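You operate a simulated robot arm through the tools that you are given. There is no shell and no other tool.

Carry out the task below with a simulated robot arm. There is one attempt and no reset: what you move stays moved.

Task
Fetch the yellow cord end and set it on top of the purple cable ramp. Open the right blue drawer, take the blue bolt and leave it in the inside of the right blue drawer, then shut the drawer. Take the silver bolt and leave it on the purple end of the packing table. Press the thread test button three times. Take the gold parts tin and leave it on the black tape roll. Take the blue carton and put it on the blue-tipped board. Do these in any order. Set down upright: blue carton.

It is judged by the outcome, as a careful person would: the job done as asked, and still so three seconds after it is handed in. It fails if anything else is knocked over, pushed out of place, dropped, spilled or broken.

Robot
A 7-joint arm with a two-finger parallel gripper on a trunk, on a base that drives. Base frame: it is fixed to the floor where the robot stands at the start and does not move with it; the origin is under the middle of the robot, x ahead of it, y to its left, z up. Lengths are in mm, angles in rad, forces in N, time in s.
With the tool pointing down near the work surface it reaches from about 420 to 920 mm from the robot's upright axis, wherever it stands. Its first joint turns from -2.897 to 2.897 rad. Places, roughly: black tape roll (6x6x3 cm) [1100, 900, 900]; blue bolt (3x3x9 cm) [1400, -1800, 900]; blue carton [1500, -1250, 1000]; blue-tipped board (20x7x2 cm) [1900, -1800, 900]; gold parts tin [1250, -1500, 1000]; inside of the right blue drawer [1700, -2000, 700]; purple cable ramp (13x29x7 cm) [1700, -2100, 200]; purple end of the packing table [-1500, -1800, 800]; right blue drawer [1600, -2000, 700]; silver bolt (3x3x9 cm) [1500, -1800, 900]; thread test button [1500, -1600, 900]; yellow cord end [1500, -2250, 750]. Payload 3.91 kg.
The tool frame sits at the grasp point between the pads (the TCP): z along the fingers, y along the line on which they close. The tips reach 30 mm beyond it. Largest opening 110 mm; finger width 20, thickness 10; the body of the gripper, 48 by 112 mm, starts 55 mm behind the TCP.
Orientation is told as [roll, pitch, yaw] about the base's x, y, z axes, in that order, counted from this pose: with the fingers straight down and closing along the base's y, the tool's x points along the base's -x, its y along +y and its z along -z.

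Tools
- The arm moves only by the tool drive_tool. Its argument "plan" is a list of rows, each a list of 3 entries, a list of its own where there are three numbers: the shift along the base's x, y, z in m, then the turn, a rotation vector about the base's x, y, z in degrees, then the opening, from 0 (shut) to 1 (fully open). In form: [[[dx, dy, dz], [wx, wy, wz], gripper], ...]. A call has 1 to 20 rows; each row is the pose to reach, as a shift and turn from the pose commanded when the call began. Each row takes 0.2 s and may step no farther than 50 mm and 0.15 rad from the row before; otherwise, or with a gripper value out of range, the whole call is refused. A pose out of reach is approached as far as the arm can. The call stops where the force on the tool passes 40 N (or 10 N more than at its start, if that is more) or the arm is blocked; 0.2 s more then pass. Each finger travels about 72 mm/s and halts on what it meets, pressing with about 38 N; the grip force reading is that of the motor and also rises with nothing between the fingers. The clock runs only during rows and for 0.2 s after the last one: add rows that repeat a pose to give the fingers time. It gives the time, the measured TCP pose, the force on the tool (base axes), the opening and the grip force at its end, in the units of the frame above (readings bear some noise), with the torque about the TCP (base axes, N m) and any sound that the robot's microphone picked up.
- Cameras (640 x 400 px; columns grow to the right, rows downward): "scene" is now at [275.3, 2.9, 1271.9]; the picture's right is [-0.02, -1.00, 0.00], its down [-0.59, 0.01, -0.81] and it looks along [0.81, -0.01, -0.59] (base axes); focal length 276 px, centre (320, 200). "wrist" rides on the gripper at [72, 17, -103] in the tool frame; the picture's right is [-0.23, 0.97, 0.00], its down [-0.76, -0.18, -0.62] and it looks along [-0.61, -0.14, 0.78] (tool axes); focal length 222 px, centre (320, 200). There is no depth. A picture from a camera that has moved, and an enlarged one, comes with that camera's place and axes in the base frame and with its lens. The place of the scene camera against the robot may be out by one fixed shift of up to 25 mm in any direction.
- get_image(camera): a new picture of that camera. The clock stands still meanwhile.
- lift_body(by): slides the trunk up (or, below 0, down) by that many mm; the arm and the scene camera ride with it, the base frame stays. It gives what a move gives, with no picture.
- drive_base(legs): drives the robot by 1 to 6 legs, each [ahead, left, turn to the left] in mm, mm and rad, along the robot's own axes; the way and the turn of a leg run together, so that a leg with both is an arc; at most 1500 mm and 3.142 rad a leg. The arm and the cameras ride along, it lands a little off, and it stops where it bumps. It gives what a move gives.
- pan_tilt(pan, tilt): turns the head with the scene camera to pan (to the left, within 1.501 rad either way) and tilt (down, from -0.506 to 1.204), counted from straight ahead of the robot. It gives what a move gives.
- enlarge(camera, box): a new picture of the part [left, top, right, bottom] of that camera's present view, enlarged. The clock stands still meanwhile.
- finish_job(): hands the job in; it is judged then, once.

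Places have to be worked out from the pictures, the camera data and where the tool is seen. Open the gripper and draw the arm clear of the work before you hand the job in, unless the task says otherwise.

The tools are called as name(argument=value, ...) on one line, values as JSON. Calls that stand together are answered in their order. drive_tool: Moves the arm, as the interface text tells. Its arguments: {"type":"object","properties":{"plan":{"type":"array"}},"required":["plan"]} The other tools are called the same way: lift_body (by) slides the trunk up or down; drive_base (legs) drives the base; pan_tilt (pan, tilt) turns the head that bears the scene camera; get_image (camera) takes a picture; enlarge (camera, box) takes an enlarged picture of a part of a camera's view; finish_job () hands the job in.

At the start:

```text
t: 0.0
position: [555.5, 1.7, 1065.6]
tcp_rot: [-0.001, 0.0, -0.001]
wrist_force: [-0.8, 0.3, -0.7]
torque: [0.01, -0.01, 0.03]
width: 110.2
gripper_force: 0.1
trunk travel left (down, up): [-450.0, 232.0]
robot x, y, heading: [0.8, -2.6, -0.001]
head pan, tilt: [-0.017, 0.634]
```

scene: 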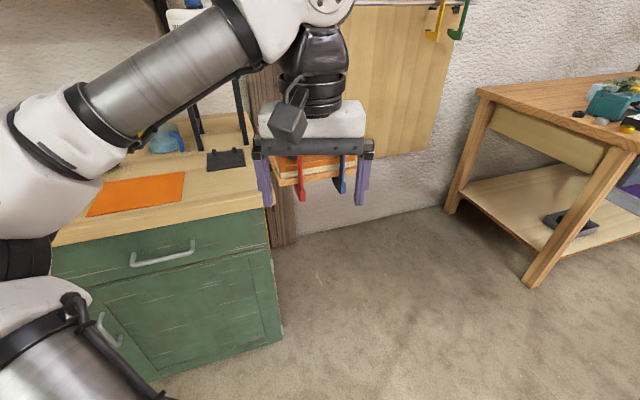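
wrist: 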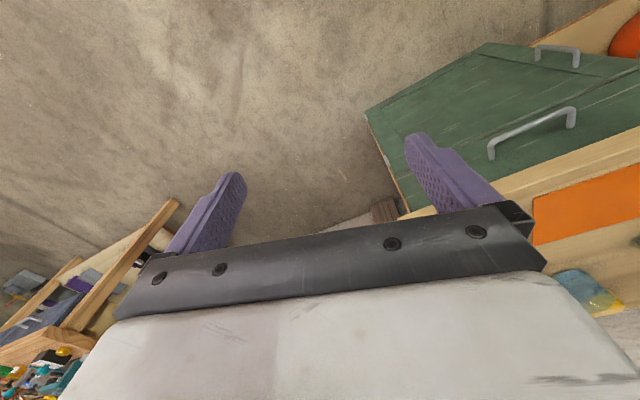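

The first picture shows the green cabinet to the left and a workbench to the right. I turn the head to look round at the bench on the right.

pan_tilt(pan=-0.9, tilt=0.45)

get_image(camera="scene")

pan_tilt(pan=0.8, tilt=0.5)

get_image(camera="scene")

pan_tilt(pan=-1.5, tilt=0.5)

get_image(camera="scene")

```text
t: 1.2
position: [555.1, 1.9, 1064.9]
tcp_rot: [0.001, 0.001, -0.001]
wrist_force: [-0.8, -0.5, -0.5]
torque: [0.0, 0.02, 0.01]
width: 109.8
gripper_force: 0.1
trunk travel left (down, up): [-450.0, 232.0]
robot x, y, heading: [-0.9, 2.6, 0.001]
head pan, tilt: [-0.901, 0.45]
```

```text
taken
camera scene: at [245.1, -67.6, 1288.4], right [-0.78, -0.62, 0.0], down [-0.27, 0.34, -0.9], along [0.56, -0.71, -0.44], focal length 276 px, centre (320, 200)
```

scene: 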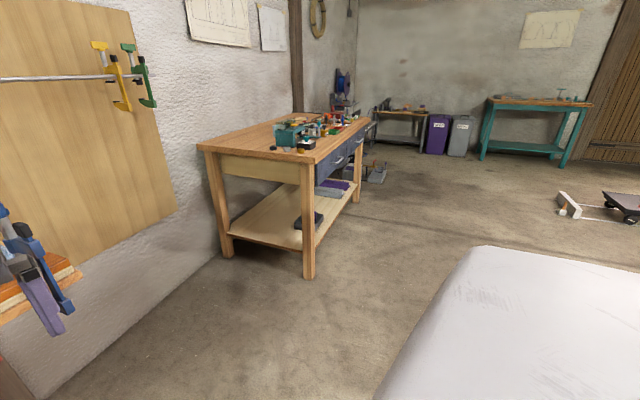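

```text
t: 2.9
position: [556.2, 2.1, 1064.9]
tcp_rot: [-0.001, -0.001, 0.0]
wrist_force: [0.0, -0.2, 0.5]
torque: [0.0, 0.01, 0.0]
width: 110.1
gripper_force: 0.0
trunk travel left (down, up): [-450.0, 232.0]
robot x, y, heading: [-0.9, -2.0, 0.002]
head pan, tilt: [0.799, 0.499]
```

```text
taken
camera scene: at [251.5, 69.6, 1284.0], right [0.72, -0.7, 0.0], down [-0.33, -0.34, -0.88], along [0.61, 0.63, -0.48], focal length 276 px, centre (320, 200)
```

scene: 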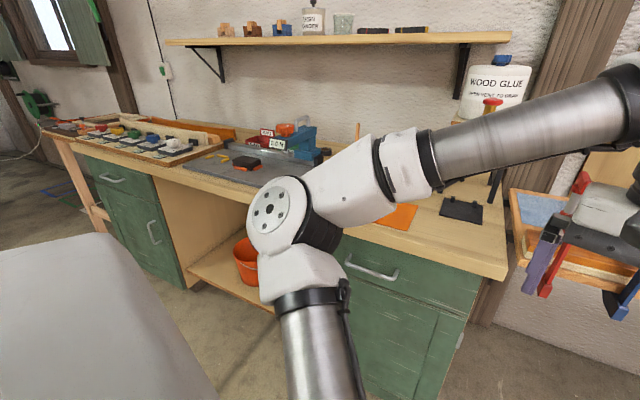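

```text
t: 5.0
position: [555.8, 1.3, 1064.5]
tcp_rot: [-0.001, -0.001, 0.0]
wrist_force: [0.0, -0.5, -0.3]
torque: [-0.02, 0.02, 0.01]
width: 110.2
gripper_force: 0.1
trunk travel left (down, up): [-450.0, 232.0]
robot x, y, heading: [-0.8, 0.9, -0.002]
head pan, tilt: [-1.499, 0.499]
```

```text
taken
camera scene: at [194.6, -86.4, 1284.0], right [-1.0, -0.07, 0.0], down [-0.03, 0.48, -0.88], along [0.06, -0.88, -0.48], focal length 276 px, centre (320, 200)
```

scene: 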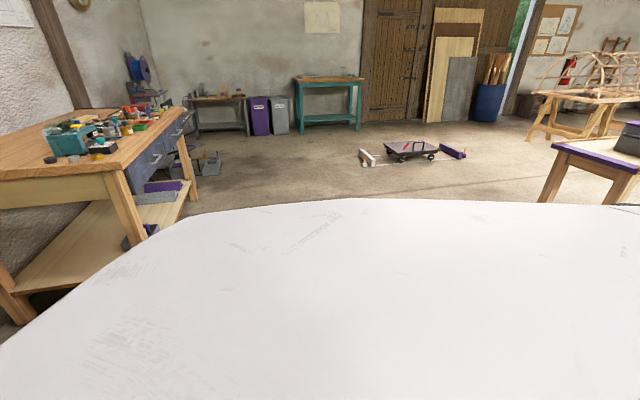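

The bench with the blue drawers lies ahead-right, with open floor between. I drive sideways to stand abreast of it, and look.

drive_base(legs=[[0, -1500, 0]])

pan_tilt(pan=0, tilt=0.5)

get_image(camera="scene")

pan_tilt(pan=-0.5, tilt=0.5)

get_image(camera="scene")

```text
t: 17.0
position: [555.3, -1526.2, 1063.9]
tcp_rot: [0.002, -0.001, 0.0]
wrist_force: [-0.6, -0.7, 0.0]
torque: [-0.02, 0.03, -0.03]
width: 110.3
gripper_force: 0.1
trunk travel left (down, up): [-450.0, 232.0]
robot x, y, heading: [-2.8, -1529.8, -0.001]
head pan, tilt: [-1.499, 0.499]
```

```text
t: 18.6
position: [556.2, -1525.5, 1064.0]
tcp_rot: [0.0, 0.001, 0.001]
wrist_force: [0.1, 0.4, -0.8]
torque: [0.0, -0.01, 0.0]
width: 109.9
gripper_force: 0.1
trunk travel left (down, up): [-450.0, 232.0]
robot x, y, heading: [1.9, -1530.3, -0.002]
head pan, tilt: [0.0, 0.499]
```

```text
taken
camera scene: at [278.8, -1523.5, 1284.0], right [0.0, -1.0, 0.0], down [-0.48, 0.0, -0.88], along [0.88, 0.0, -0.48], focal length 276 px, centre (320, 200)
```

scene: 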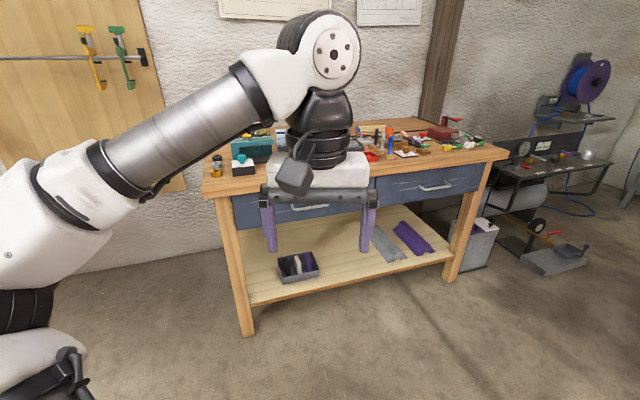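

```text
t: 19.6
position: [556.4, -1525.8, 1064.8]
tcp_rot: [0.001, 0.0, 0.0]
wrist_force: [-0.8, 0.9, 0.1]
torque: [0.01, 0.01, 0.0]
width: 109.8
gripper_force: 0.1
trunk travel left (down, up): [-450.0, 232.0]
robot x, y, heading: [-0.7, -1527.2, -0.001]
head pan, tilt: [-0.499, 0.499]
```

```text
taken
camera scene: at [267.8, -1566.9, 1284.0], right [-0.48, -0.88, 0.0], down [-0.42, 0.23, -0.88], along [0.77, -0.42, -0.48], focal length 276 px, centre (320, 200)
```

scene: 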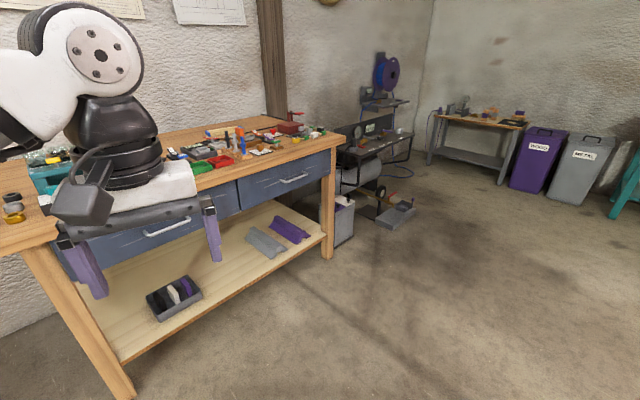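

The bench is set obliquely, its front edge running roughly from (1070,-1145) to (1455,-2360). I raise the trunk, turn to face the bench squarely and go nearer for a better view.

lift_body(by=230)

drive_base(legs=[[0, -200, 0.3], [300, 0, 0]])

pan_tilt(pan=-0.3, tilt=0.7)

get_image(camera="scene")

get_image(camera="wrist")

```text
t: 22.0
position: [556.0, -1525.0, 1294.5]
tcp_rot: [0.002, 0.0, 0.0]
wrist_force: [0.6, 0.3, -1.1]
torque: [0.01, -0.02, 0.0]
width: 110.1
gripper_force: 0.0
trunk travel left (down, up): [-680.0, 2.0]
robot x, y, heading: [1.9, -1528.2, -0.0]
head pan, tilt: [-0.499, 0.499]
```

```text
t: 25.8
position: [840.7, -1475.5, 1294.6]
tcp_rot: [-0.001, 0.0, 0.302]
wrist_force: [-0.1, -1.5, -0.1]
torque: [0.01, 0.0, 0.0]
width: 109.7
gripper_force: 0.1
trunk travel left (down, up): [-680.0, 2.0]
robot x, y, heading: [308.7, -1645.7, 0.305]
head pan, tilt: [-0.499, 0.499]
```

```text
t: 26.5
position: [838.3, -1475.1, 1294.8]
tcp_rot: [-0.001, 0.001, 0.303]
wrist_force: [0.6, 1.6, 0.0]
torque: [-0.01, 0.03, 0.02]
width: 110.0
gripper_force: 0.0
trunk travel left (down, up): [-680.0, 2.0]
robot x, y, heading: [308.5, -1641.6, 0.302]
head pan, tilt: [-0.3, 0.7]
```

```text
taken
camera scene: at [574.5, -1588.0, 1496.3], right [0.0, -1.0, 0.0], down [-0.64, 0.0, -0.77], along [0.77, 0.0, -0.64], focal length 276 px, centre (320, 200)
```

scene: 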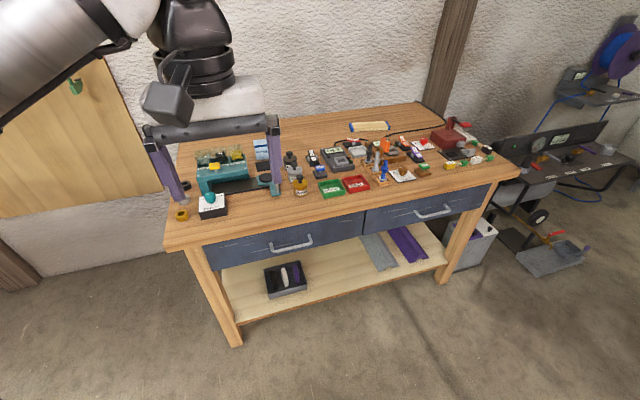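

```text
taken
camera wrist: at [763.8, -1481.4, 1399.2], right [-0.07, 1.0, 0.0], down [0.78, 0.06, 0.62], along [0.62, 0.04, -0.78], focal length 222 px, centre (320, 200)
```

wrist: 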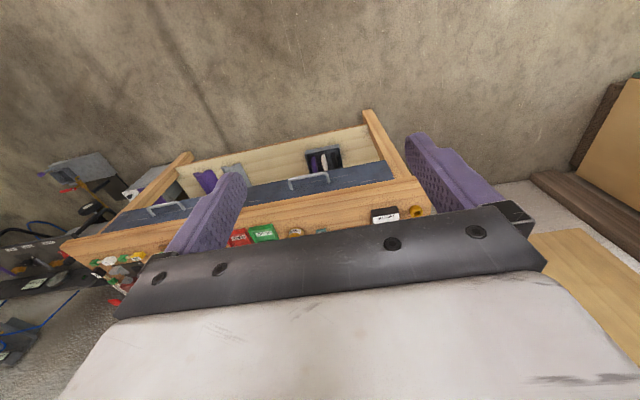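

The bench and its contents are now in view; I enlarge the parts to identify the items.

enlarge(camera="scene", box=[160, 110, 340, 222])

enlarge(camera="scene", box=[280, 100, 400, 200])

enlarge(camera="scene", box=[360, 100, 520, 200])

enlarge(camera="scene", box=[440, 160, 640, 290])

```text
3.56 times, centred on (250, 166) of scene
camera zoom: at [574.5, -1588.0, 1496.3], right [0.0, -1.0, 0.0], down [-0.64, 0.0, -0.77], along [0.77, 0.0, -0.64], focal length 981 px, centre (569, 321)
```

zoom: 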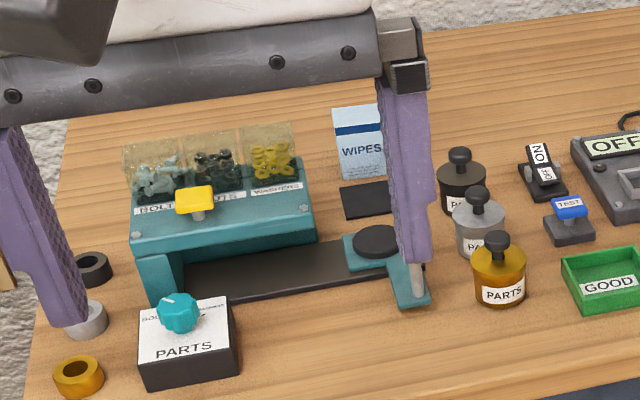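

```text
4.00 times, centred on (340, 150) of scene
camera zoom: at [574.5, -1588.0, 1496.3], right [0.0, -1.0, 0.0], down [-0.64, 0.0, -0.77], along [0.77, 0.0, -0.64], focal length 1104 px, centre (240, 400)
```

zoom: 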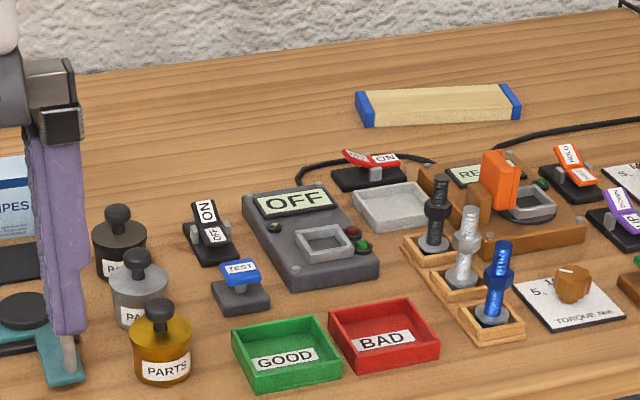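

```text
4.00 times, centred on (440, 150) of scene
camera zoom: at [574.5, -1588.0, 1496.3], right [0.0, -1.0, 0.0], down [-0.64, 0.0, -0.77], along [0.77, 0.0, -0.64], focal length 1104 px, centre (-160, 400)
```

zoom: 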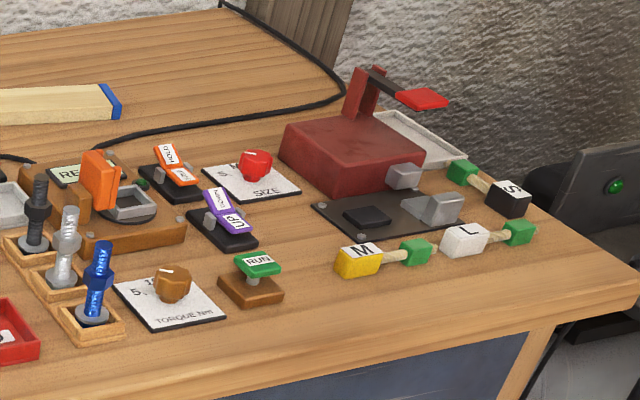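

```text
3.08 times, centred on (540, 225) of scene
camera zoom: at [574.5, -1588.0, 1496.3], right [0.0, -1.0, 0.0], down [-0.64, 0.0, -0.77], along [0.77, 0.0, -0.64], focal length 849 px, centre (-357, 123)
```

zoom: 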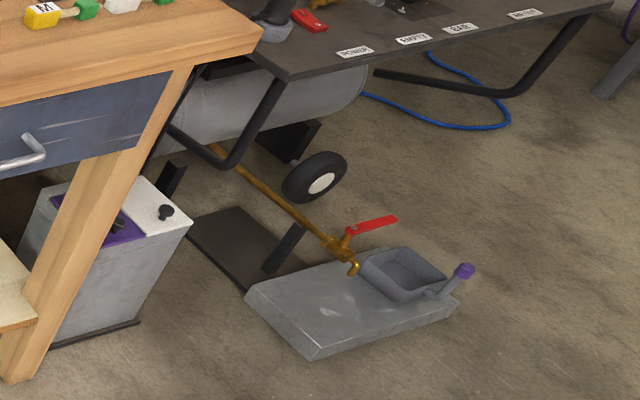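

I identified: WIPES carton, gold tin, TEST button, bolts in wooden trays, board at the back, purple ramp on the lower shelf. The yellow cord end isn't yet found; I look down at my own base and at the right side of the bench.

pan_tilt(pan=-0.4, tilt=1.2)

get_image(camera="scene")

pan_tilt(pan=-0.8, tilt=0.6)

get_image(camera="scene")

enlarge(camera="scene", box=[240, 110, 420, 222])

```text
t: 27.5
position: [840.1, -1475.6, 1294.7]
tcp_rot: [0.001, -0.001, 0.301]
wrist_force: [-0.5, 0.0, 0.4]
torque: [-0.02, -0.05, 0.02]
width: 110.0
gripper_force: 0.0
trunk travel left (down, up): [-680.0, 2.0]
robot x, y, heading: [307.4, -1643.5, 0.304]
head pan, tilt: [-0.4, 1.201]
```

```text
taken
camera scene: at [545.4, -1593.5, 1460.3], right [-0.1, -1.0, 0.0], down [-0.93, 0.09, -0.36], along [0.36, -0.04, -0.93], focal length 276 px, centre (320, 200)
```

scene: 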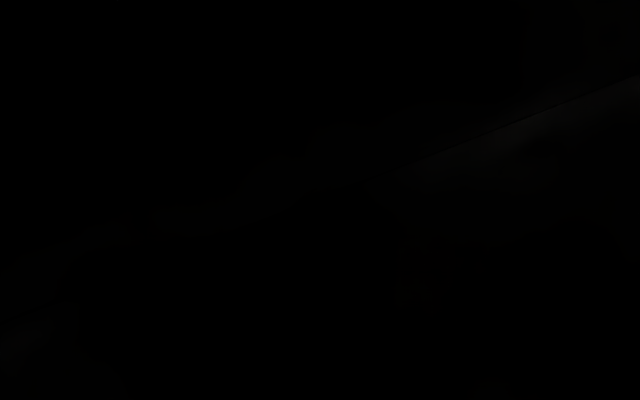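

```text
t: 28.5
position: [839.6, -1475.6, 1296.5]
tcp_rot: [0.001, 0.001, 0.302]
wrist_force: [-1.0, 0.0, 0.2]
torque: [0.0, 0.0, -0.01]
width: 110.1
gripper_force: 0.0
trunk travel left (down, up): [-680.0, 2.0]
robot x, y, heading: [309.3, -1642.2, 0.305]
head pan, tilt: [-0.799, 0.6]
```

```text
taken
camera scene: at [567.3, -1630.2, 1504.8], right [-0.48, -0.88, 0.0], down [-0.5, 0.27, -0.82], along [0.72, -0.39, -0.57], focal length 276 px, centre (320, 200)
```

scene: 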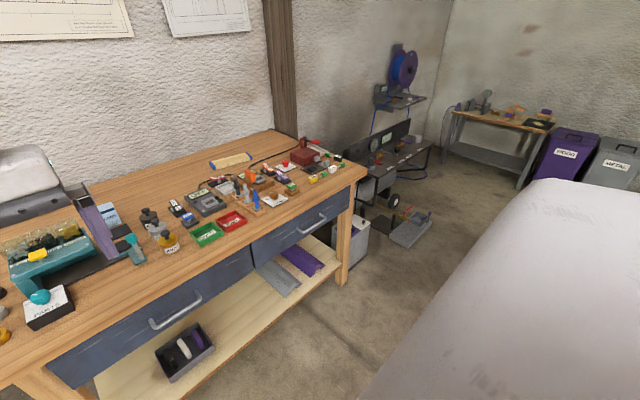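

```text
3.56 times, centred on (330, 166) of scene
camera zoom: at [567.3, -1630.2, 1504.8], right [-0.48, -0.88, 0.0], down [-0.5, 0.27, -0.82], along [0.72, -0.39, -0.57], focal length 981 px, centre (284, 321)
```

zoom: 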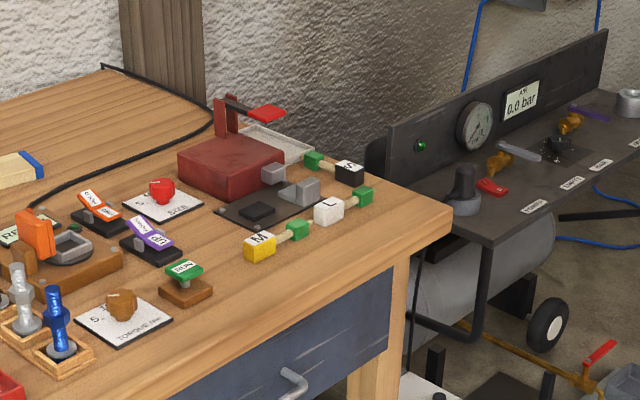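

The black cord along the bench back seems to go over the right end. I drive to the right to look at that end of the bench and find the yellow cord end.

drive_base(legs=[[0, -1000, 0]])

pan_tilt(pan=0.0, tilt=0.6)

get_image(camera="scene")

pan_tilt(pan=-0.5, tilt=0.6)

get_image(camera="scene")

```text
t: 36.4
position: [1123.7, -2424.0, 1295.1]
tcp_rot: [0.0, -0.001, 0.28]
wrist_force: [0.1, -0.4, -0.3]
torque: [0.0, -0.04, 0.01]
width: 110.2
gripper_force: 0.1
trunk travel left (down, up): [-680.0, 2.0]
robot x, y, heading: [591.0, -2577.9, 0.279]
head pan, tilt: [-0.799, 0.6]
```

```text
t: 37.5
position: [1123.3, -2422.7, 1294.9]
tcp_rot: [0.0, 0.002, 0.283]
wrist_force: [1.2, -0.1, -0.1]
torque: [-0.01, 0.01, 0.0]
width: 109.9
gripper_force: 0.0
trunk travel left (down, up): [-680.0, 2.0]
robot x, y, heading: [592.8, -2580.7, 0.278]
head pan, tilt: [0.0, 0.6]
```

```text
taken
camera scene: at [856.4, -2503.3, 1504.9], right [0.28, -0.96, 0.0], down [-0.54, -0.16, -0.83], along [0.79, 0.23, -0.56], focal length 276 px, centre (320, 200)
```

scene: 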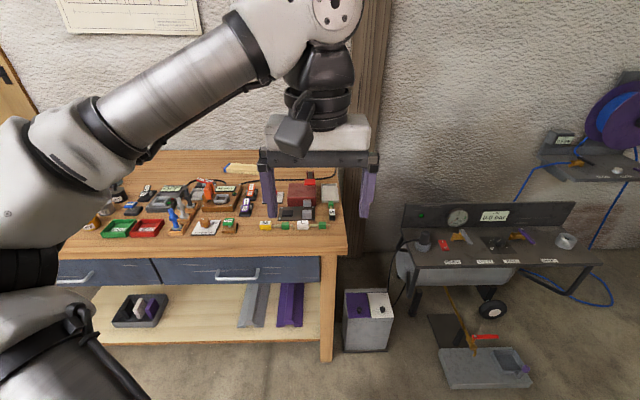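

```text
t: 38.5
position: [1123.2, -2423.5, 1294.5]
tcp_rot: [0.001, 0.001, 0.281]
wrist_force: [0.4, -0.6, -0.9]
torque: [-0.01, 0.01, 0.01]
width: 109.9
gripper_force: 0.1
trunk travel left (down, up): [-680.0, 2.0]
robot x, y, heading: [592.2, -2578.6, 0.28]
head pan, tilt: [-0.499, 0.6]
```

```text
taken
camera scene: at [857.8, -2546.8, 1504.9], right [-0.22, -0.98, 0.0], down [-0.55, 0.12, -0.83], along [0.81, -0.18, -0.56], focal length 276 px, centre (320, 200)
```

scene: 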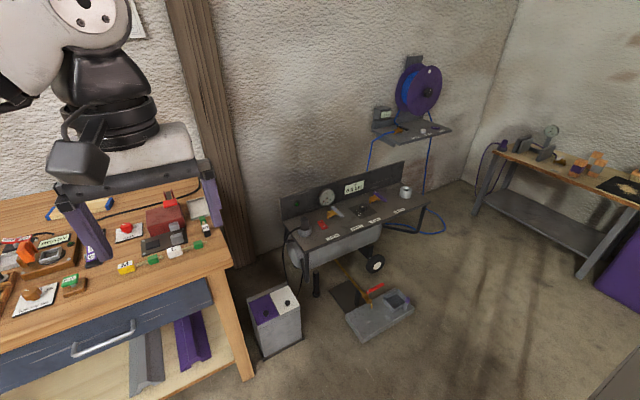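

The view shows the bench's right end well. I enlarge the area with M/L/S pieces and the surroundings.

enlarge(camera="scene", box=[90, 200, 250, 300])

enlarge(camera="scene", box=[220, 200, 420, 360])

enlarge(camera="scene", box=[260, 60, 480, 250])

```text
4.00 times, centred on (170, 250) of scene
camera zoom: at [857.8, -2546.8, 1504.9], right [-0.22, -0.98, 0.0], down [-0.55, 0.12, -0.83], along [0.81, -0.18, -0.56], focal length 1104 px, centre (920, 0)
```

zoom: 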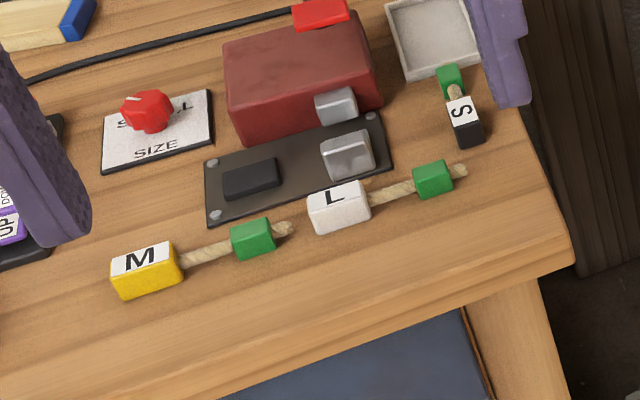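

```text
2.50 times, centred on (320, 280) of scene
camera zoom: at [857.8, -2546.8, 1504.9], right [-0.22, -0.98, 0.0], down [-0.55, 0.12, -0.83], along [0.81, -0.18, -0.56], focal length 690 px, centre (320, 0)
```

zoom: 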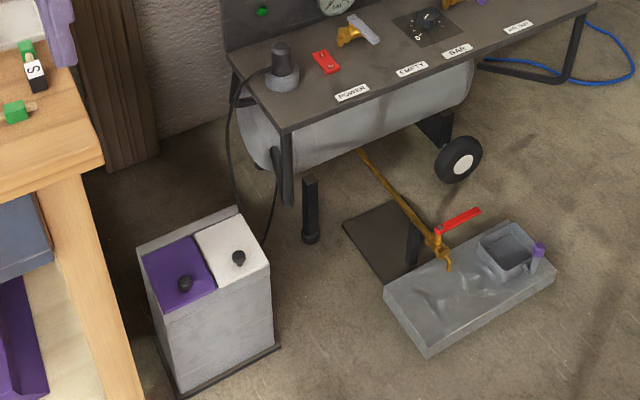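

```text
2.11 times, centred on (370, 155) of scene
camera zoom: at [857.8, -2546.8, 1504.9], right [-0.22, -0.98, 0.0], down [-0.55, 0.12, -0.83], along [0.81, -0.18, -0.56], focal length 581 px, centre (215, 295)
```

zoom: 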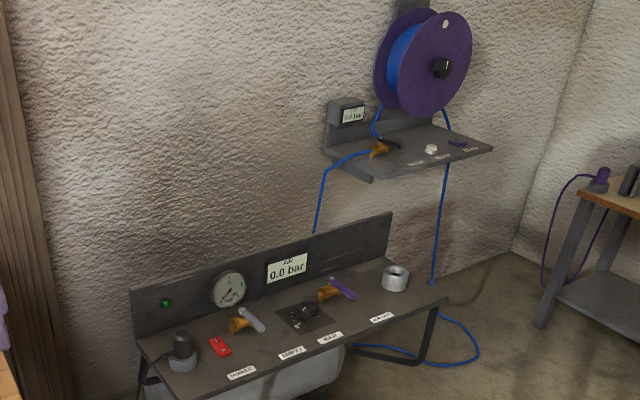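

The M/L/S pieces are short cords with coloured end blocks, so the yellow "M" piece at about (1496,-2125) on the bench is the yellow cord end. I drive back along the bench to the left section, facing it, about 450 mm from its edge.

drive_base(legs=[[0, 790, 0], [300, 0, 0]])

pan_tilt(pan=-0.15, tilt=0.8)

get_image(camera="scene")

```text
t: 46.7
position: [1198.8, -1579.7, 1294.5]
tcp_rot: [0.0, 0.0, 0.271]
wrist_force: [0.5, -0.5, -0.1]
torque: [-0.02, -0.03, -0.02]
width: 109.9
gripper_force: 0.1
trunk travel left (down, up): [-680.0, 2.0]
robot x, y, heading: [658.8, -1732.7, 0.272]
head pan, tilt: [-0.499, 0.6]
```

```text
t: 47.5
position: [1197.9, -1578.8, 1296.2]
tcp_rot: [-0.001, 0.001, 0.27]
wrist_force: [1.0, -0.1, 0.9]
torque: [0.0, 0.01, 0.04]
width: 110.1
gripper_force: 0.0
trunk travel left (down, up): [-680.0, 2.0]
robot x, y, heading: [663.8, -1728.6, 0.272]
head pan, tilt: [-0.15, 0.799]
```

```text
taken
camera scene: at [925.3, -1670.3, 1488.0], right [0.12, -0.99, 0.0], down [-0.71, -0.09, -0.7], along [0.69, 0.08, -0.72], focal length 276 px, centre (320, 200)
```

scene: 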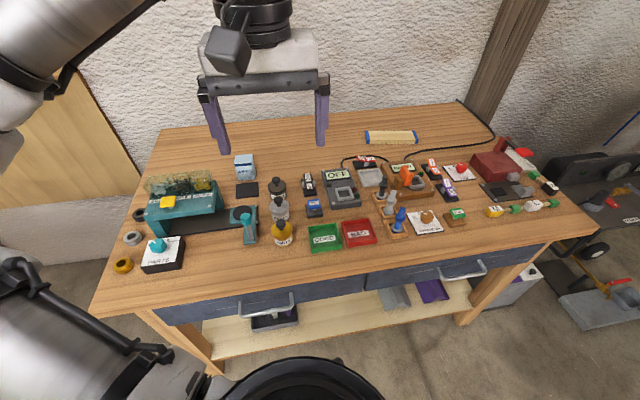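

The view is clear: TEST button about (1424,-1596), gold tin (1339,-1521), carton (1575,-1348), board (1828,-1832), bolts near (1402,-1828)/(1461,-1807). I move the tool above the TEST button and check with the wrist camera.

drive_tool(plan=[[[0.032, -0.002, -0.028], [0, 0, 0], 1], [[0.064, -0.005, -0.056], [0, 0, 0], 1], [[0.097, -0.007, -0.084], [0, 0, 0], 1], [[0.129, -0.01, -0.111], [0, 0, 0], 1], [[0.161, -0.012, -0.139], [0, 0, 0], 1], [[0.194, -0.015, -0.167], [0, 0, 0], 1], [[0.216, -0.017, -0.195], [0, 0, 0], 1]])

get_image(camera="wrist")

get_image(camera="scene")

```text
t: 49.1
position: [1414.5, -1596.3, 1099.2]
tcp_rot: [0.0, 0.0, 0.271]
wrist_force: [0.3, -0.4, -0.6]
torque: [0.02, 0.04, 0.0]
width: 109.9
gripper_force: 0.1
trunk travel left (down, up): [-680.0, 2.0]
robot x, y, heading: [662.0, -1728.4, 0.274]
head pan, tilt: [-0.15, 0.799]
```

```text
taken
camera wrist: at [1338.8, -1599.9, 1203.2], right [-0.04, 1.0, 0.0], down [0.78, 0.03, 0.62], along [0.62, 0.03, -0.78], focal length 222 px, centre (320, 200)
```

wrist: 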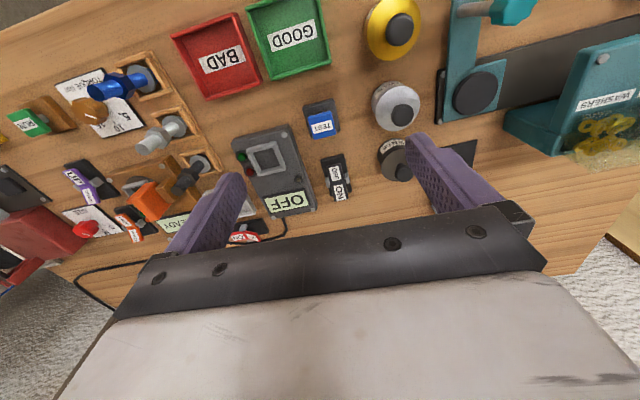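

```text
taken
camera scene: at [925.7, -1670.2, 1487.9], right [0.12, -0.99, 0.0], down [-0.71, -0.09, -0.7], along [0.69, 0.08, -0.72], focal length 276 px, centre (320, 200)
```

scene: 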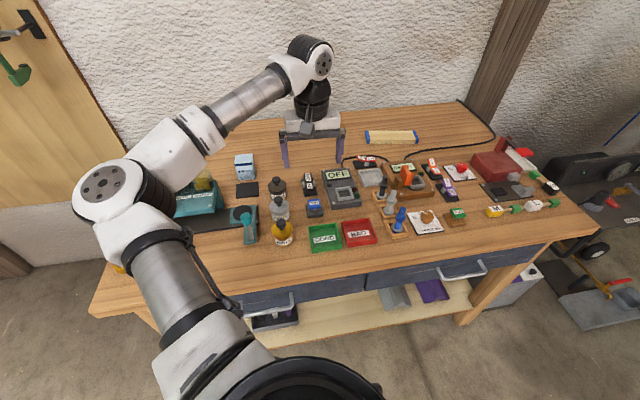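

The wrist camera sees the TEST button just ahead-below of the tool. I go lower for a second view to triangulate its height.

drive_tool(plan=[[[0.01, 0.0, -0.04], [0, 0, 0], 1], [[0.02, 0.001, -0.08], [0, 0, 0], 1], [[0.03, 0.002, -0.11], [0, 0, 0], 1]])

get_image(camera="wrist")

```text
t: 50.0
position: [1442.5, -1593.1, 988.8]
tcp_rot: [-0.001, 0.0, 0.269]
wrist_force: [-0.6, 0.3, 0.1]
torque: [0.03, 0.01, 0.0]
width: 109.7
gripper_force: 0.1
trunk travel left (down, up): [-680.0, 2.0]
robot x, y, heading: [665.8, -1726.1, 0.272]
head pan, tilt: [-0.15, 0.799]
```

```text
taken
camera wrist: at [1366.9, -1597.1, 1093.0], right [-0.04, 1.0, 0.0], down [0.78, 0.03, 0.62], along [0.62, 0.02, -0.78], focal length 222 px, centre (320, 200)
```

wrist: 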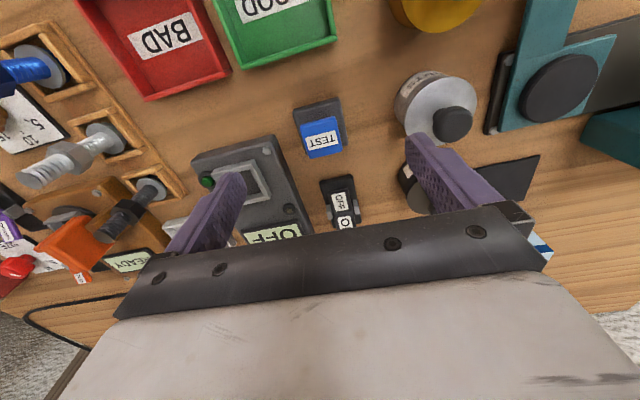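

Triangulation puts the button top near (1450,-1592, ~900). I close the gripper above it and start descending slowly.

drive_tool(plan=[[[0.007, 0.001, 0], [0, 0, 0], 0], [[0.007, 0.001, 0], [0, 0, 0], 0], [[0.007, 0.001, 0], [0, 0, 0], 0], [[0.007, 0.001, -0.02], [0, 0, 0], 0], [[0.007, 0.001, -0.04], [0, 0, 0], 0]])

get_image(camera="wrist")

enlarge(camera="scene", box=[260, 130, 380, 205])

```text
t: 51.1
position: [1451.6, -1592.7, 948.9]
tcp_rot: [0.0, -0.001, 0.271]
wrist_force: [0.5, 0.4, -0.1]
torque: [-0.01, -0.01, -0.04]
width: 0.0
gripper_force: 37.8
trunk travel left (down, up): [-680.0, 2.0]
robot x, y, heading: [663.4, -1731.7, 0.273]
head pan, tilt: [-0.15, 0.799]
```

```text
taken
camera wrist: at [1375.4, -1595.9, 1052.9], right [-0.04, 1.0, 0.0], down [0.78, 0.03, 0.62], along [0.62, 0.03, -0.78], focal length 222 px, centre (320, 200)
```

wrist: 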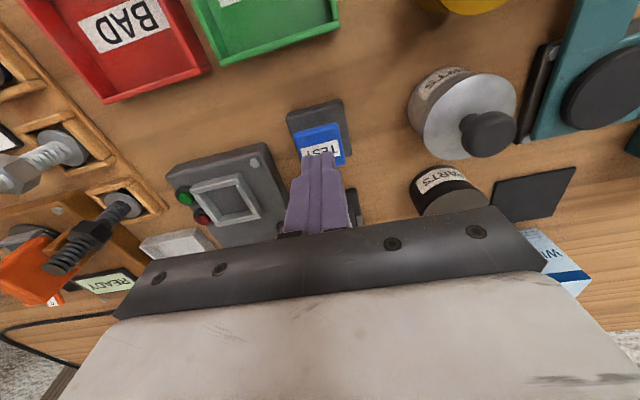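

```text
5.33 times, centred on (320, 168) of scene
camera zoom: at [925.4, -1670.3, 1488.0], right [0.12, -0.99, 0.0], down [-0.71, -0.09, -0.7], along [0.69, 0.08, -0.72], focal length 1472 px, centre (320, 373)
```

zoom: 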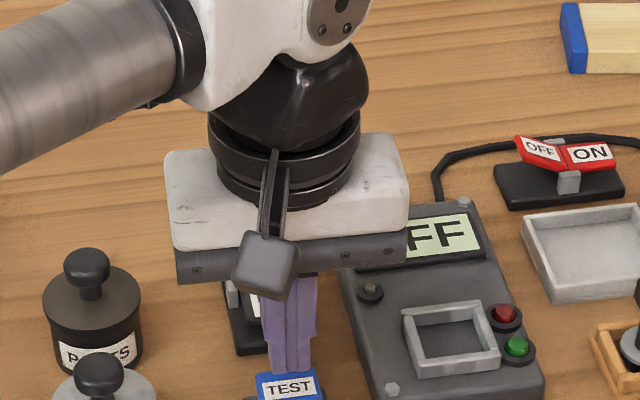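

The closed tips are right above the blue TEST paddle. I press down in small steps and watch force and sound.

drive_tool(plan=[[[0, 0, -0.006], [0, 0, 0], 0], [[0, 0, -0.01], [0, 0, 0], 0], [[0, 0, -0.013], [0, 0, 0], 0], [[0, 0, -0.016], [0, 0, 0], 0], [[0, 0, -0.019], [0, 0, 0], 0], [[0, 0, -0.022], [0, 0, 0], 0], [[0, 0, -0.025], [0, 0, 0], 0]])

```text
t: 52.8
position: [1452.0, -1593.5, 925.2]
tcp_rot: [-0.001, 0.0, 0.272]
wrist_force: [1.1, -1.4, 0.9]
torque: [0.01, -0.02, -0.01]
width: 0.0
gripper_force: 37.3
trunk travel left (down, up): [-680.0, 2.0]
robot x, y, heading: [663.1, -1729.0, 0.275]
head pan, tilt: [-0.15, 0.799]
```

No contact yet at tip height ~895. I go on down.

drive_tool(plan=[[[0, 0, -0.002], [0, 0, 0], 0], [[0, 0, -0.004], [0, 0, 0], 0], [[0, 0, -0.006], [0, 0, 0], 0], [[0, 0, -0.008], [0, 0, 0], 0], [[0, 0, -0.01], [0, 0, 0], 0]])

get_image(camera="wrist")

```text
t: 54.0
position: [1451.2, -1592.2, 917.4]
tcp_rot: [0.0, -0.002, 0.27]
wrist_force: [-0.2, -0.7, 10.3]
torque: [-0.03, 0.08, -0.05]
width: 0.0
gripper_force: 37.3
trunk travel left (down, up): [-680.0, 2.0]
robot x, y, heading: [662.0, -1731.4, 0.27]
head pan, tilt: [-0.15, 0.799]
heard: click
```

```text
taken
camera wrist: at [1375.0, -1596.3, 1020.6], right [-0.04, 1.0, 0.0], down [0.78, 0.03, 0.62], along [0.62, 0.03, -0.78], focal length 222 px, centre (320, 200)
```

wrist: 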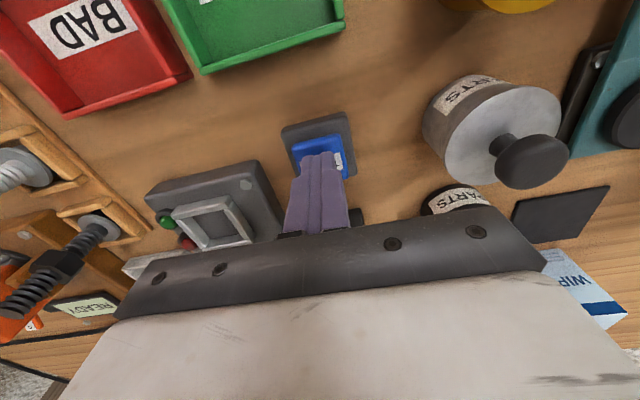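

A click was heard with 10 N: first press counted. I lift to release, then press the same way again.

drive_tool(plan=[[[0, 0, 0.008], [0, 0, 0], 0], [[0, 0, 0.02], [0, 0, 0], 0], [[0, 0, 0.02], [0, 0, 0], 0]])

drive_tool(plan=[[[0, 0, -0.008], [0, 0, 0], 0], [[0, 0, -0.012], [0, 0, 0], 0], [[0, 0, -0.014], [0, 0, 0], 0], [[0, 0, -0.016], [0, 0, 0], 0], [[0, 0, -0.018], [0, 0, 0], 0], [[0, 0, -0.02], [0, 0, 0], 0], [[0, 0, -0.02], [0, 0, 0], 0]])

```text
t: 54.8
position: [1450.3, -1593.5, 935.7]
tcp_rot: [0.001, 0.0, 0.269]
wrist_force: [0.0, -0.1, 0.7]
torque: [0.02, -0.01, 0.01]
width: 0.0
gripper_force: 37.3
trunk travel left (down, up): [-680.0, 2.0]
robot x, y, heading: [664.5, -1729.8, 0.27]
head pan, tilt: [-0.15, 0.799]
```

```text
t: 56.4
position: [1450.9, -1593.1, 916.5]
tcp_rot: [-0.002, -0.003, 0.27]
wrist_force: [6.1, 2.3, 12.6]
torque: [0.03, -0.04, 0.03]
width: 0.0
gripper_force: 38.3
trunk travel left (down, up): [-680.0, 2.0]
robot x, y, heading: [664.6, -1731.9, 0.27]
head pan, tilt: [-0.15, 0.799]
heard: click
```

Second click. I repeat for the third press, then lift clear.

drive_tool(plan=[[[0, 0, 0.008], [0, 0, 0], 0], [[0, 0, 0.02], [0, 0, 0], 0], [[0, 0, 0.02], [0, 0, 0], 0]])

drive_tool(plan=[[[0, 0, -0.008], [0, 0, 0], 0], [[0, 0, -0.012], [0, 0, 0], 0], [[0, 0, -0.014], [0, 0, 0], 0], [[0, 0, -0.016], [0, 0, 0], 0], [[0, 0, -0.018], [0, 0, 0], 0], [[0, 0, -0.02], [0, 0, 0], 0], [[0, 0, -0.02], [0, 0, 0], 0]])

drive_tool(plan=[[[0, 0, 0.02], [0, 0, 0], 0], [[0, 0, 0.06], [0, 0, 0], 0], [[0, 0, 0.1], [0, 0, 0], 0.5], [[0, 0, 0.14], [0, 0, 0], 1], [[0, 0, 0.17], [0, 0, 0], 1]])

get_image(camera="wrist")

```text
t: 57.1
position: [1451.1, -1595.0, 935.8]
tcp_rot: [-0.001, 0.0, 0.27]
wrist_force: [0.0, 0.6, -0.3]
torque: [-0.02, 0.01, 0.03]
width: 0.0
gripper_force: 37.1
trunk travel left (down, up): [-680.0, 2.0]
robot x, y, heading: [662.9, -1733.0, 0.272]
head pan, tilt: [-0.15, 0.799]
```

```text
t: 58.8
position: [1451.6, -1594.7, 917.2]
tcp_rot: [0.0, -0.001, 0.271]
wrist_force: [-2.2, 0.4, 9.2]
torque: [0.01, 0.12, 0.01]
width: 0.3
gripper_force: 37.9
trunk travel left (down, up): [-680.0, 2.0]
robot x, y, heading: [665.2, -1727.7, 0.272]
head pan, tilt: [-0.15, 0.799]
heard: click
```

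```text
t: 60.0
position: [1450.7, -1593.6, 1086.2]
tcp_rot: [0.0, 0.002, 0.27]
wrist_force: [-0.2, 0.6, 1.7]
torque: [0.01, -0.02, -0.02]
width: 109.1
gripper_force: 0.2
trunk travel left (down, up): [-680.0, 2.0]
robot x, y, heading: [665.5, -1726.1, 0.267]
head pan, tilt: [-0.15, 0.799]
```

```text
taken
camera wrist: at [1375.2, -1597.2, 1190.9], right [-0.04, 1.0, 0.0], down [0.78, 0.03, 0.62], along [0.62, 0.03, -0.78], focal length 222 px, centre (320, 200)
```

wrist: 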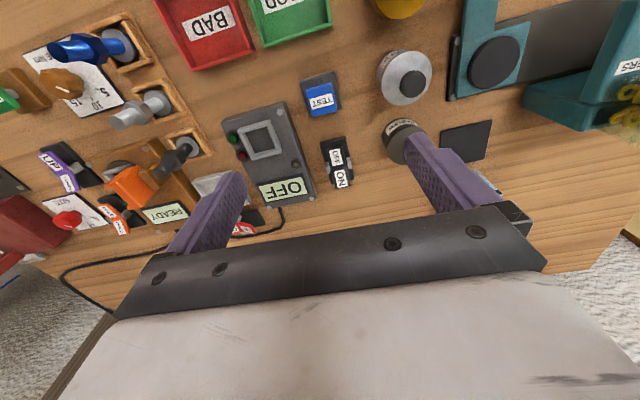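

Three clicks heard, all three presses done. Next the blue (WIPES) carton: it lies beyond reach, so I edge the base forward and left, tool held high.

drive_base(legs=[[0, 80, 0.025], [110, 0, 0]])

get_image(camera="scene")

```text
t: 62.0
position: [1529.3, -1465.0, 1086.2]
tcp_rot: [-0.001, 0.0, 0.296]
wrist_force: [0.2, -1.1, 0.1]
torque: [0.01, 0.02, -0.02]
width: 109.9
gripper_force: 0.0
trunk travel left (down, up): [-680.0, 2.0]
robot x, y, heading: [746.3, -1622.0, 0.295]
head pan, tilt: [-0.15, 0.799]
```

```text
taken
camera scene: at [1006.3, -1554.1, 1487.7], right [0.14, -0.99, 0.0], down [-0.71, -0.1, -0.7], along [0.69, 0.1, -0.72], focal length 276 px, centre (320, 200)
```

scene: 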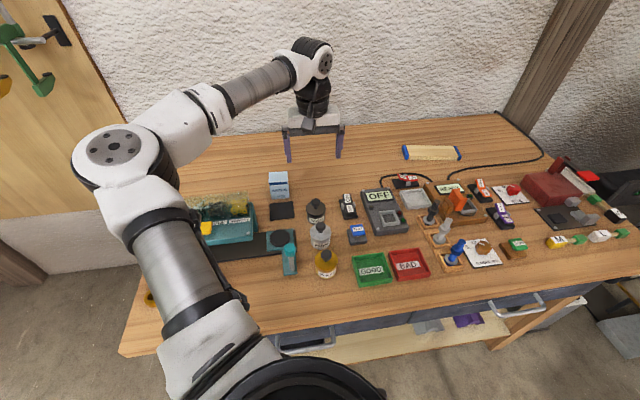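

Still a bit far for the carton; I ease 60 mm further forward, then bring the tool over toward it.

drive_base(legs=[[60, 20, 0]])

drive_tool(plan=[[[-0.01, 0.04, 0], [0, 0, 0], 1], [[-0.02, 0.08, 0], [0, 0, 0], 1], [[-0.025, 0.11, 0], [0, 0, 0], 1]])

get_image(camera="wrist")

get_image(camera="scene")

```text
t: 63.0
position: [1581.2, -1427.9, 1085.8]
tcp_rot: [0.0, 0.0, 0.294]
wrist_force: [0.1, -0.3, -0.4]
torque: [0.01, 0.02, 0.03]
width: 109.8
gripper_force: 0.0
trunk travel left (down, up): [-680.0, 2.0]
robot x, y, heading: [796.3, -1588.2, 0.293]
head pan, tilt: [-0.15, 0.799]
```

```text
t: 63.8
position: [1555.2, -1319.2, 1086.2]
tcp_rot: [0.0, 0.0, 0.296]
wrist_force: [-0.8, -0.7, 0.1]
torque: [0.01, 0.03, 0.01]
width: 109.9
gripper_force: 0.1
trunk travel left (down, up): [-680.0, 2.0]
robot x, y, heading: [795.9, -1581.9, 0.296]
head pan, tilt: [-0.15, 0.799]
```

```text
taken
camera wrist: at [1478.7, -1323.2, 1190.6], right [-0.07, 1.0, 0.0], down [0.78, 0.05, 0.62], along [0.62, 0.04, -0.78], focal length 222 px, centre (320, 200)
```

wrist: 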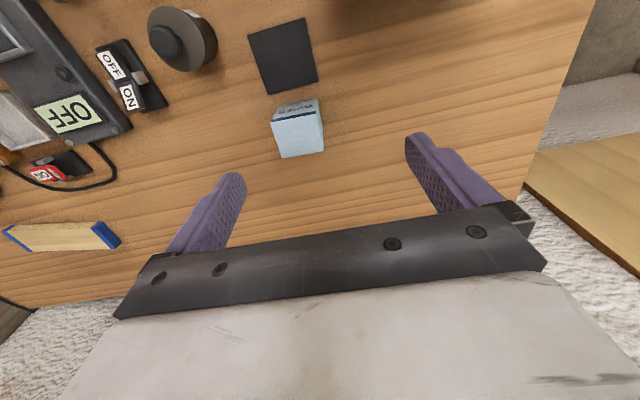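

```text
taken
camera scene: at [1056.8, -1517.6, 1488.0], right [0.14, -0.99, 0.0], down [-0.71, -0.1, -0.7], along [0.69, 0.1, -0.72], focal length 276 px, centre (320, 200)
```

scene: 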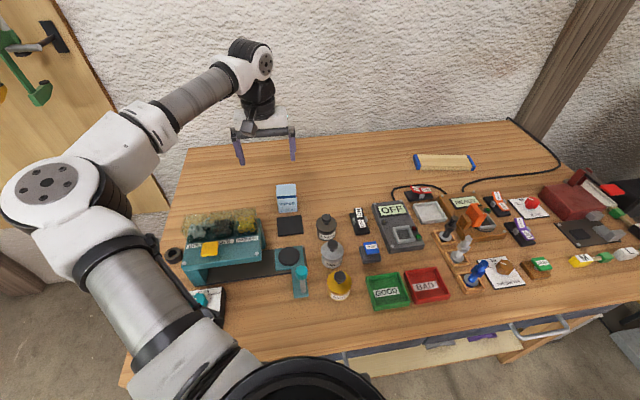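

The carton's top is in view near (1596,-1340), aligned about with the tool. I lower over it for a second look.

drive_tool(plan=[[[0.015, -0.008, -0.03], [0, 0, 0], 1], [[0.03, -0.016, -0.06], [0, 0, 0], 1], [[0.036, -0.02, -0.085], [0, 0, 0], 1]])

get_image(camera="wrist")

enlarge(camera="scene", box=[230, 120, 350, 220])

```text
t: 64.6
position: [1592.4, -1337.9, 1000.8]
tcp_rot: [0.0, 0.0, 0.296]
wrist_force: [-0.5, 0.1, -0.1]
torque: [-0.01, -0.02, 0.02]
width: 110.0
gripper_force: 0.0
trunk travel left (down, up): [-680.0, 2.0]
robot x, y, heading: [795.3, -1582.2, 0.294]
head pan, tilt: [-0.15, 0.799]
```

```text
taken
camera wrist: at [1516.9, -1342.5, 1104.3], right [-0.07, 1.0, 0.0], down [0.78, 0.05, 0.62], along [0.62, 0.04, -0.78], focal length 222 px, centre (320, 200)
```

wrist: 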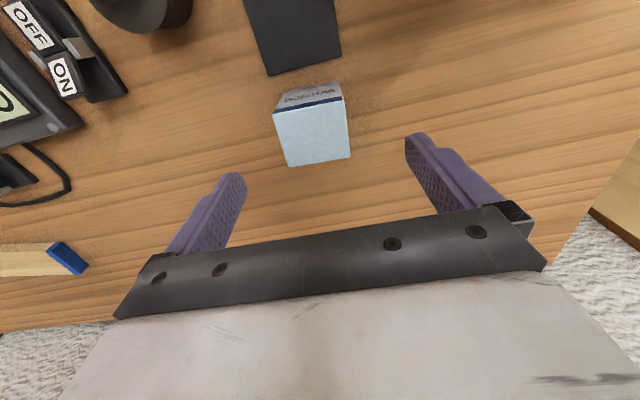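

```text
4.00 times, centred on (290, 170) of scene
camera zoom: at [1057.2, -1517.8, 1488.0], right [0.14, -0.99, 0.0], down [-0.71, -0.1, -0.7], along [0.69, 0.1, -0.72], focal length 1104 px, centre (440, 320)
```

zoom: 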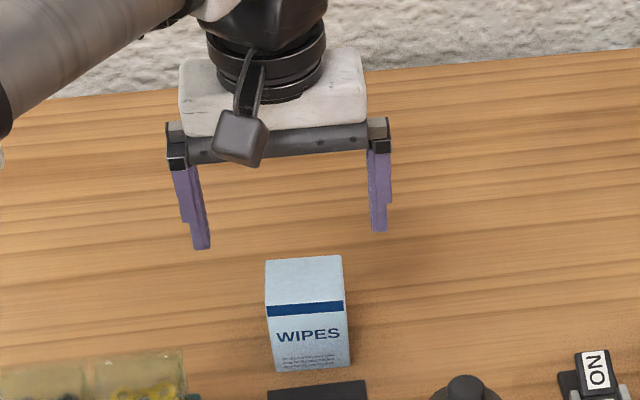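

The carton is about 58x52 mm, 72 tall, centred at (1595,-1341), turned about 3° from the tool. I align, descend and grip it.

drive_tool(plan=[[[0.002, -0.002, -0.03], [0, 0, -3], 1], [[0.003, -0.003, -0.06], [0, 0, -3], 1], [[0.003, -0.003, -0.09], [0, 0, -3], 1], [[0.003, -0.003, -0.108], [0, 0, -3], 1]])

get_image(camera="wrist")

```text
t: 65.6
position: [1595.0, -1340.2, 893.1]
tcp_rot: [0.001, -0.001, 0.242]
wrist_force: [-1.1, 0.6, -0.7]
torque: [0.0, 0.01, 0.03]
width: 109.8
gripper_force: 0.0
trunk travel left (down, up): [-680.0, 2.0]
robot x, y, heading: [796.4, -1581.1, 0.295]
head pan, tilt: [-0.15, 0.799]
```

```text
taken
camera wrist: at [1519.3, -1341.8, 997.1], right [-0.01, 1.0, 0.0], down [0.78, 0.01, 0.62], along [0.62, 0.01, -0.78], focal length 222 px, centre (320, 200)
```

wrist: 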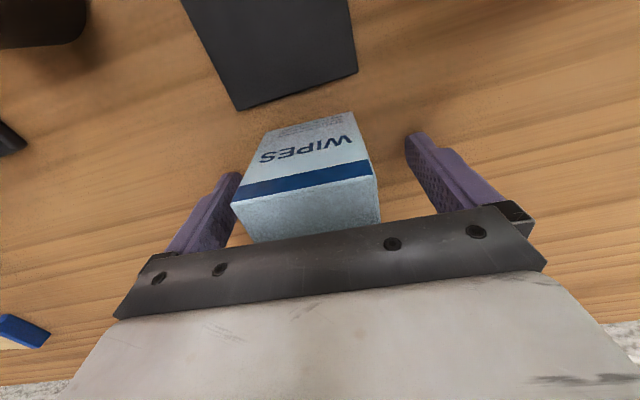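

The carton stands between the fingers, slightly off to the right finger; I shift 8 mm and close on it.

drive_tool(plan=[[[0.0, -0.008, 0], [0, 0, 0], 1], [[0.0, -0.008, 0], [0, 0, 0], 0.4], [[0.0, -0.008, 0], [0, 0, 0], 0.4], [[0.0, -0.008, 0], [0, 0, 0], 0.4], [[0.0, -0.008, 0], [0, 0, 0], 0.4]])

get_image(camera="wrist")

```text
t: 66.8
position: [1594.1, -1349.4, 893.3]
tcp_rot: [0.0, 0.0, 0.243]
wrist_force: [-0.5, 0.1, 0.3]
torque: [0.0, -0.01, -0.02]
width: 55.2
gripper_force: 37.9
trunk travel left (down, up): [-680.0, 2.0]
robot x, y, heading: [801.0, -1581.6, 0.299]
head pan, tilt: [-0.15, 0.799]
```

```text
taken
camera wrist: at [1519.0, -1350.7, 997.4], right [-0.01, 1.0, 0.0], down [0.78, 0.01, 0.62], along [0.62, 0.01, -0.78], focal length 222 px, centre (320, 200)
```

wrist: 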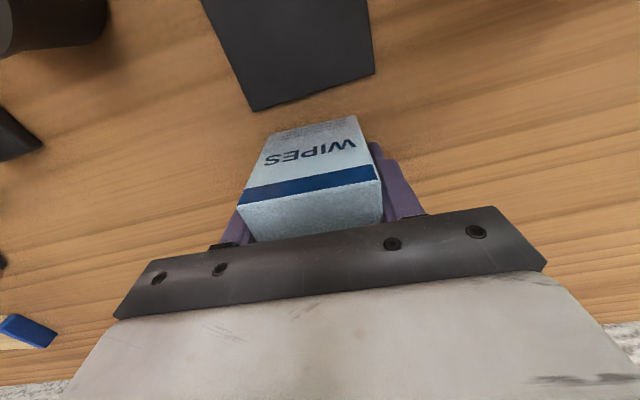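

Gripped at 55 mm. I lift it straight up.

drive_tool(plan=[[[0.0, 0, 0.01], [0, 0, 0], 0.3], [[0.0, 0, 0.04], [0, 0, 0], 0.3], [[0.0, 0, 0.08], [0, 0, 0], 0.3], [[0.0, 0, 0.12], [0, 0, 0], 0.3], [[0.0, 0, 0.16], [0, 0, 0], 0.3], [[0.0, 0, 0.2], [0, 0, 0], 0.3]])

get_image(camera="scene")

```text
t: 68.2
position: [1592.1, -1350.7, 1094.3]
tcp_rot: [0.0, 0.0, 0.246]
wrist_force: [0.0, 0.3, -0.9]
torque: [0.06, 0.03, -0.02]
width: 55.3
gripper_force: 38.1
trunk travel left (down, up): [-680.0, 2.0]
robot x, y, heading: [796.6, -1582.7, 0.297]
head pan, tilt: [-0.15, 0.799]
```

```text
taken
camera scene: at [1056.5, -1518.1, 1488.0], right [0.14, -0.99, 0.0], down [-0.71, -0.1, -0.7], along [0.69, 0.1, -0.72], focal length 276 px, centre (320, 200)
```

scene: 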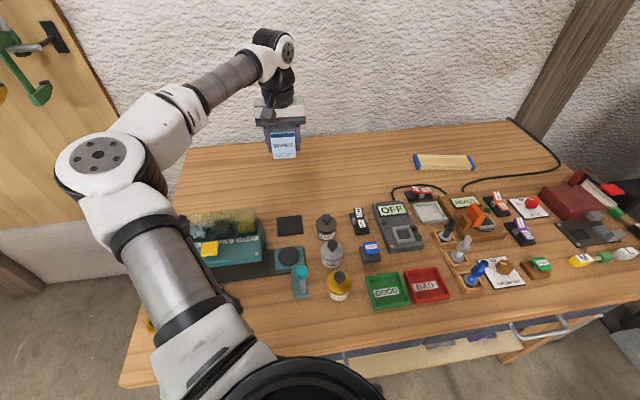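

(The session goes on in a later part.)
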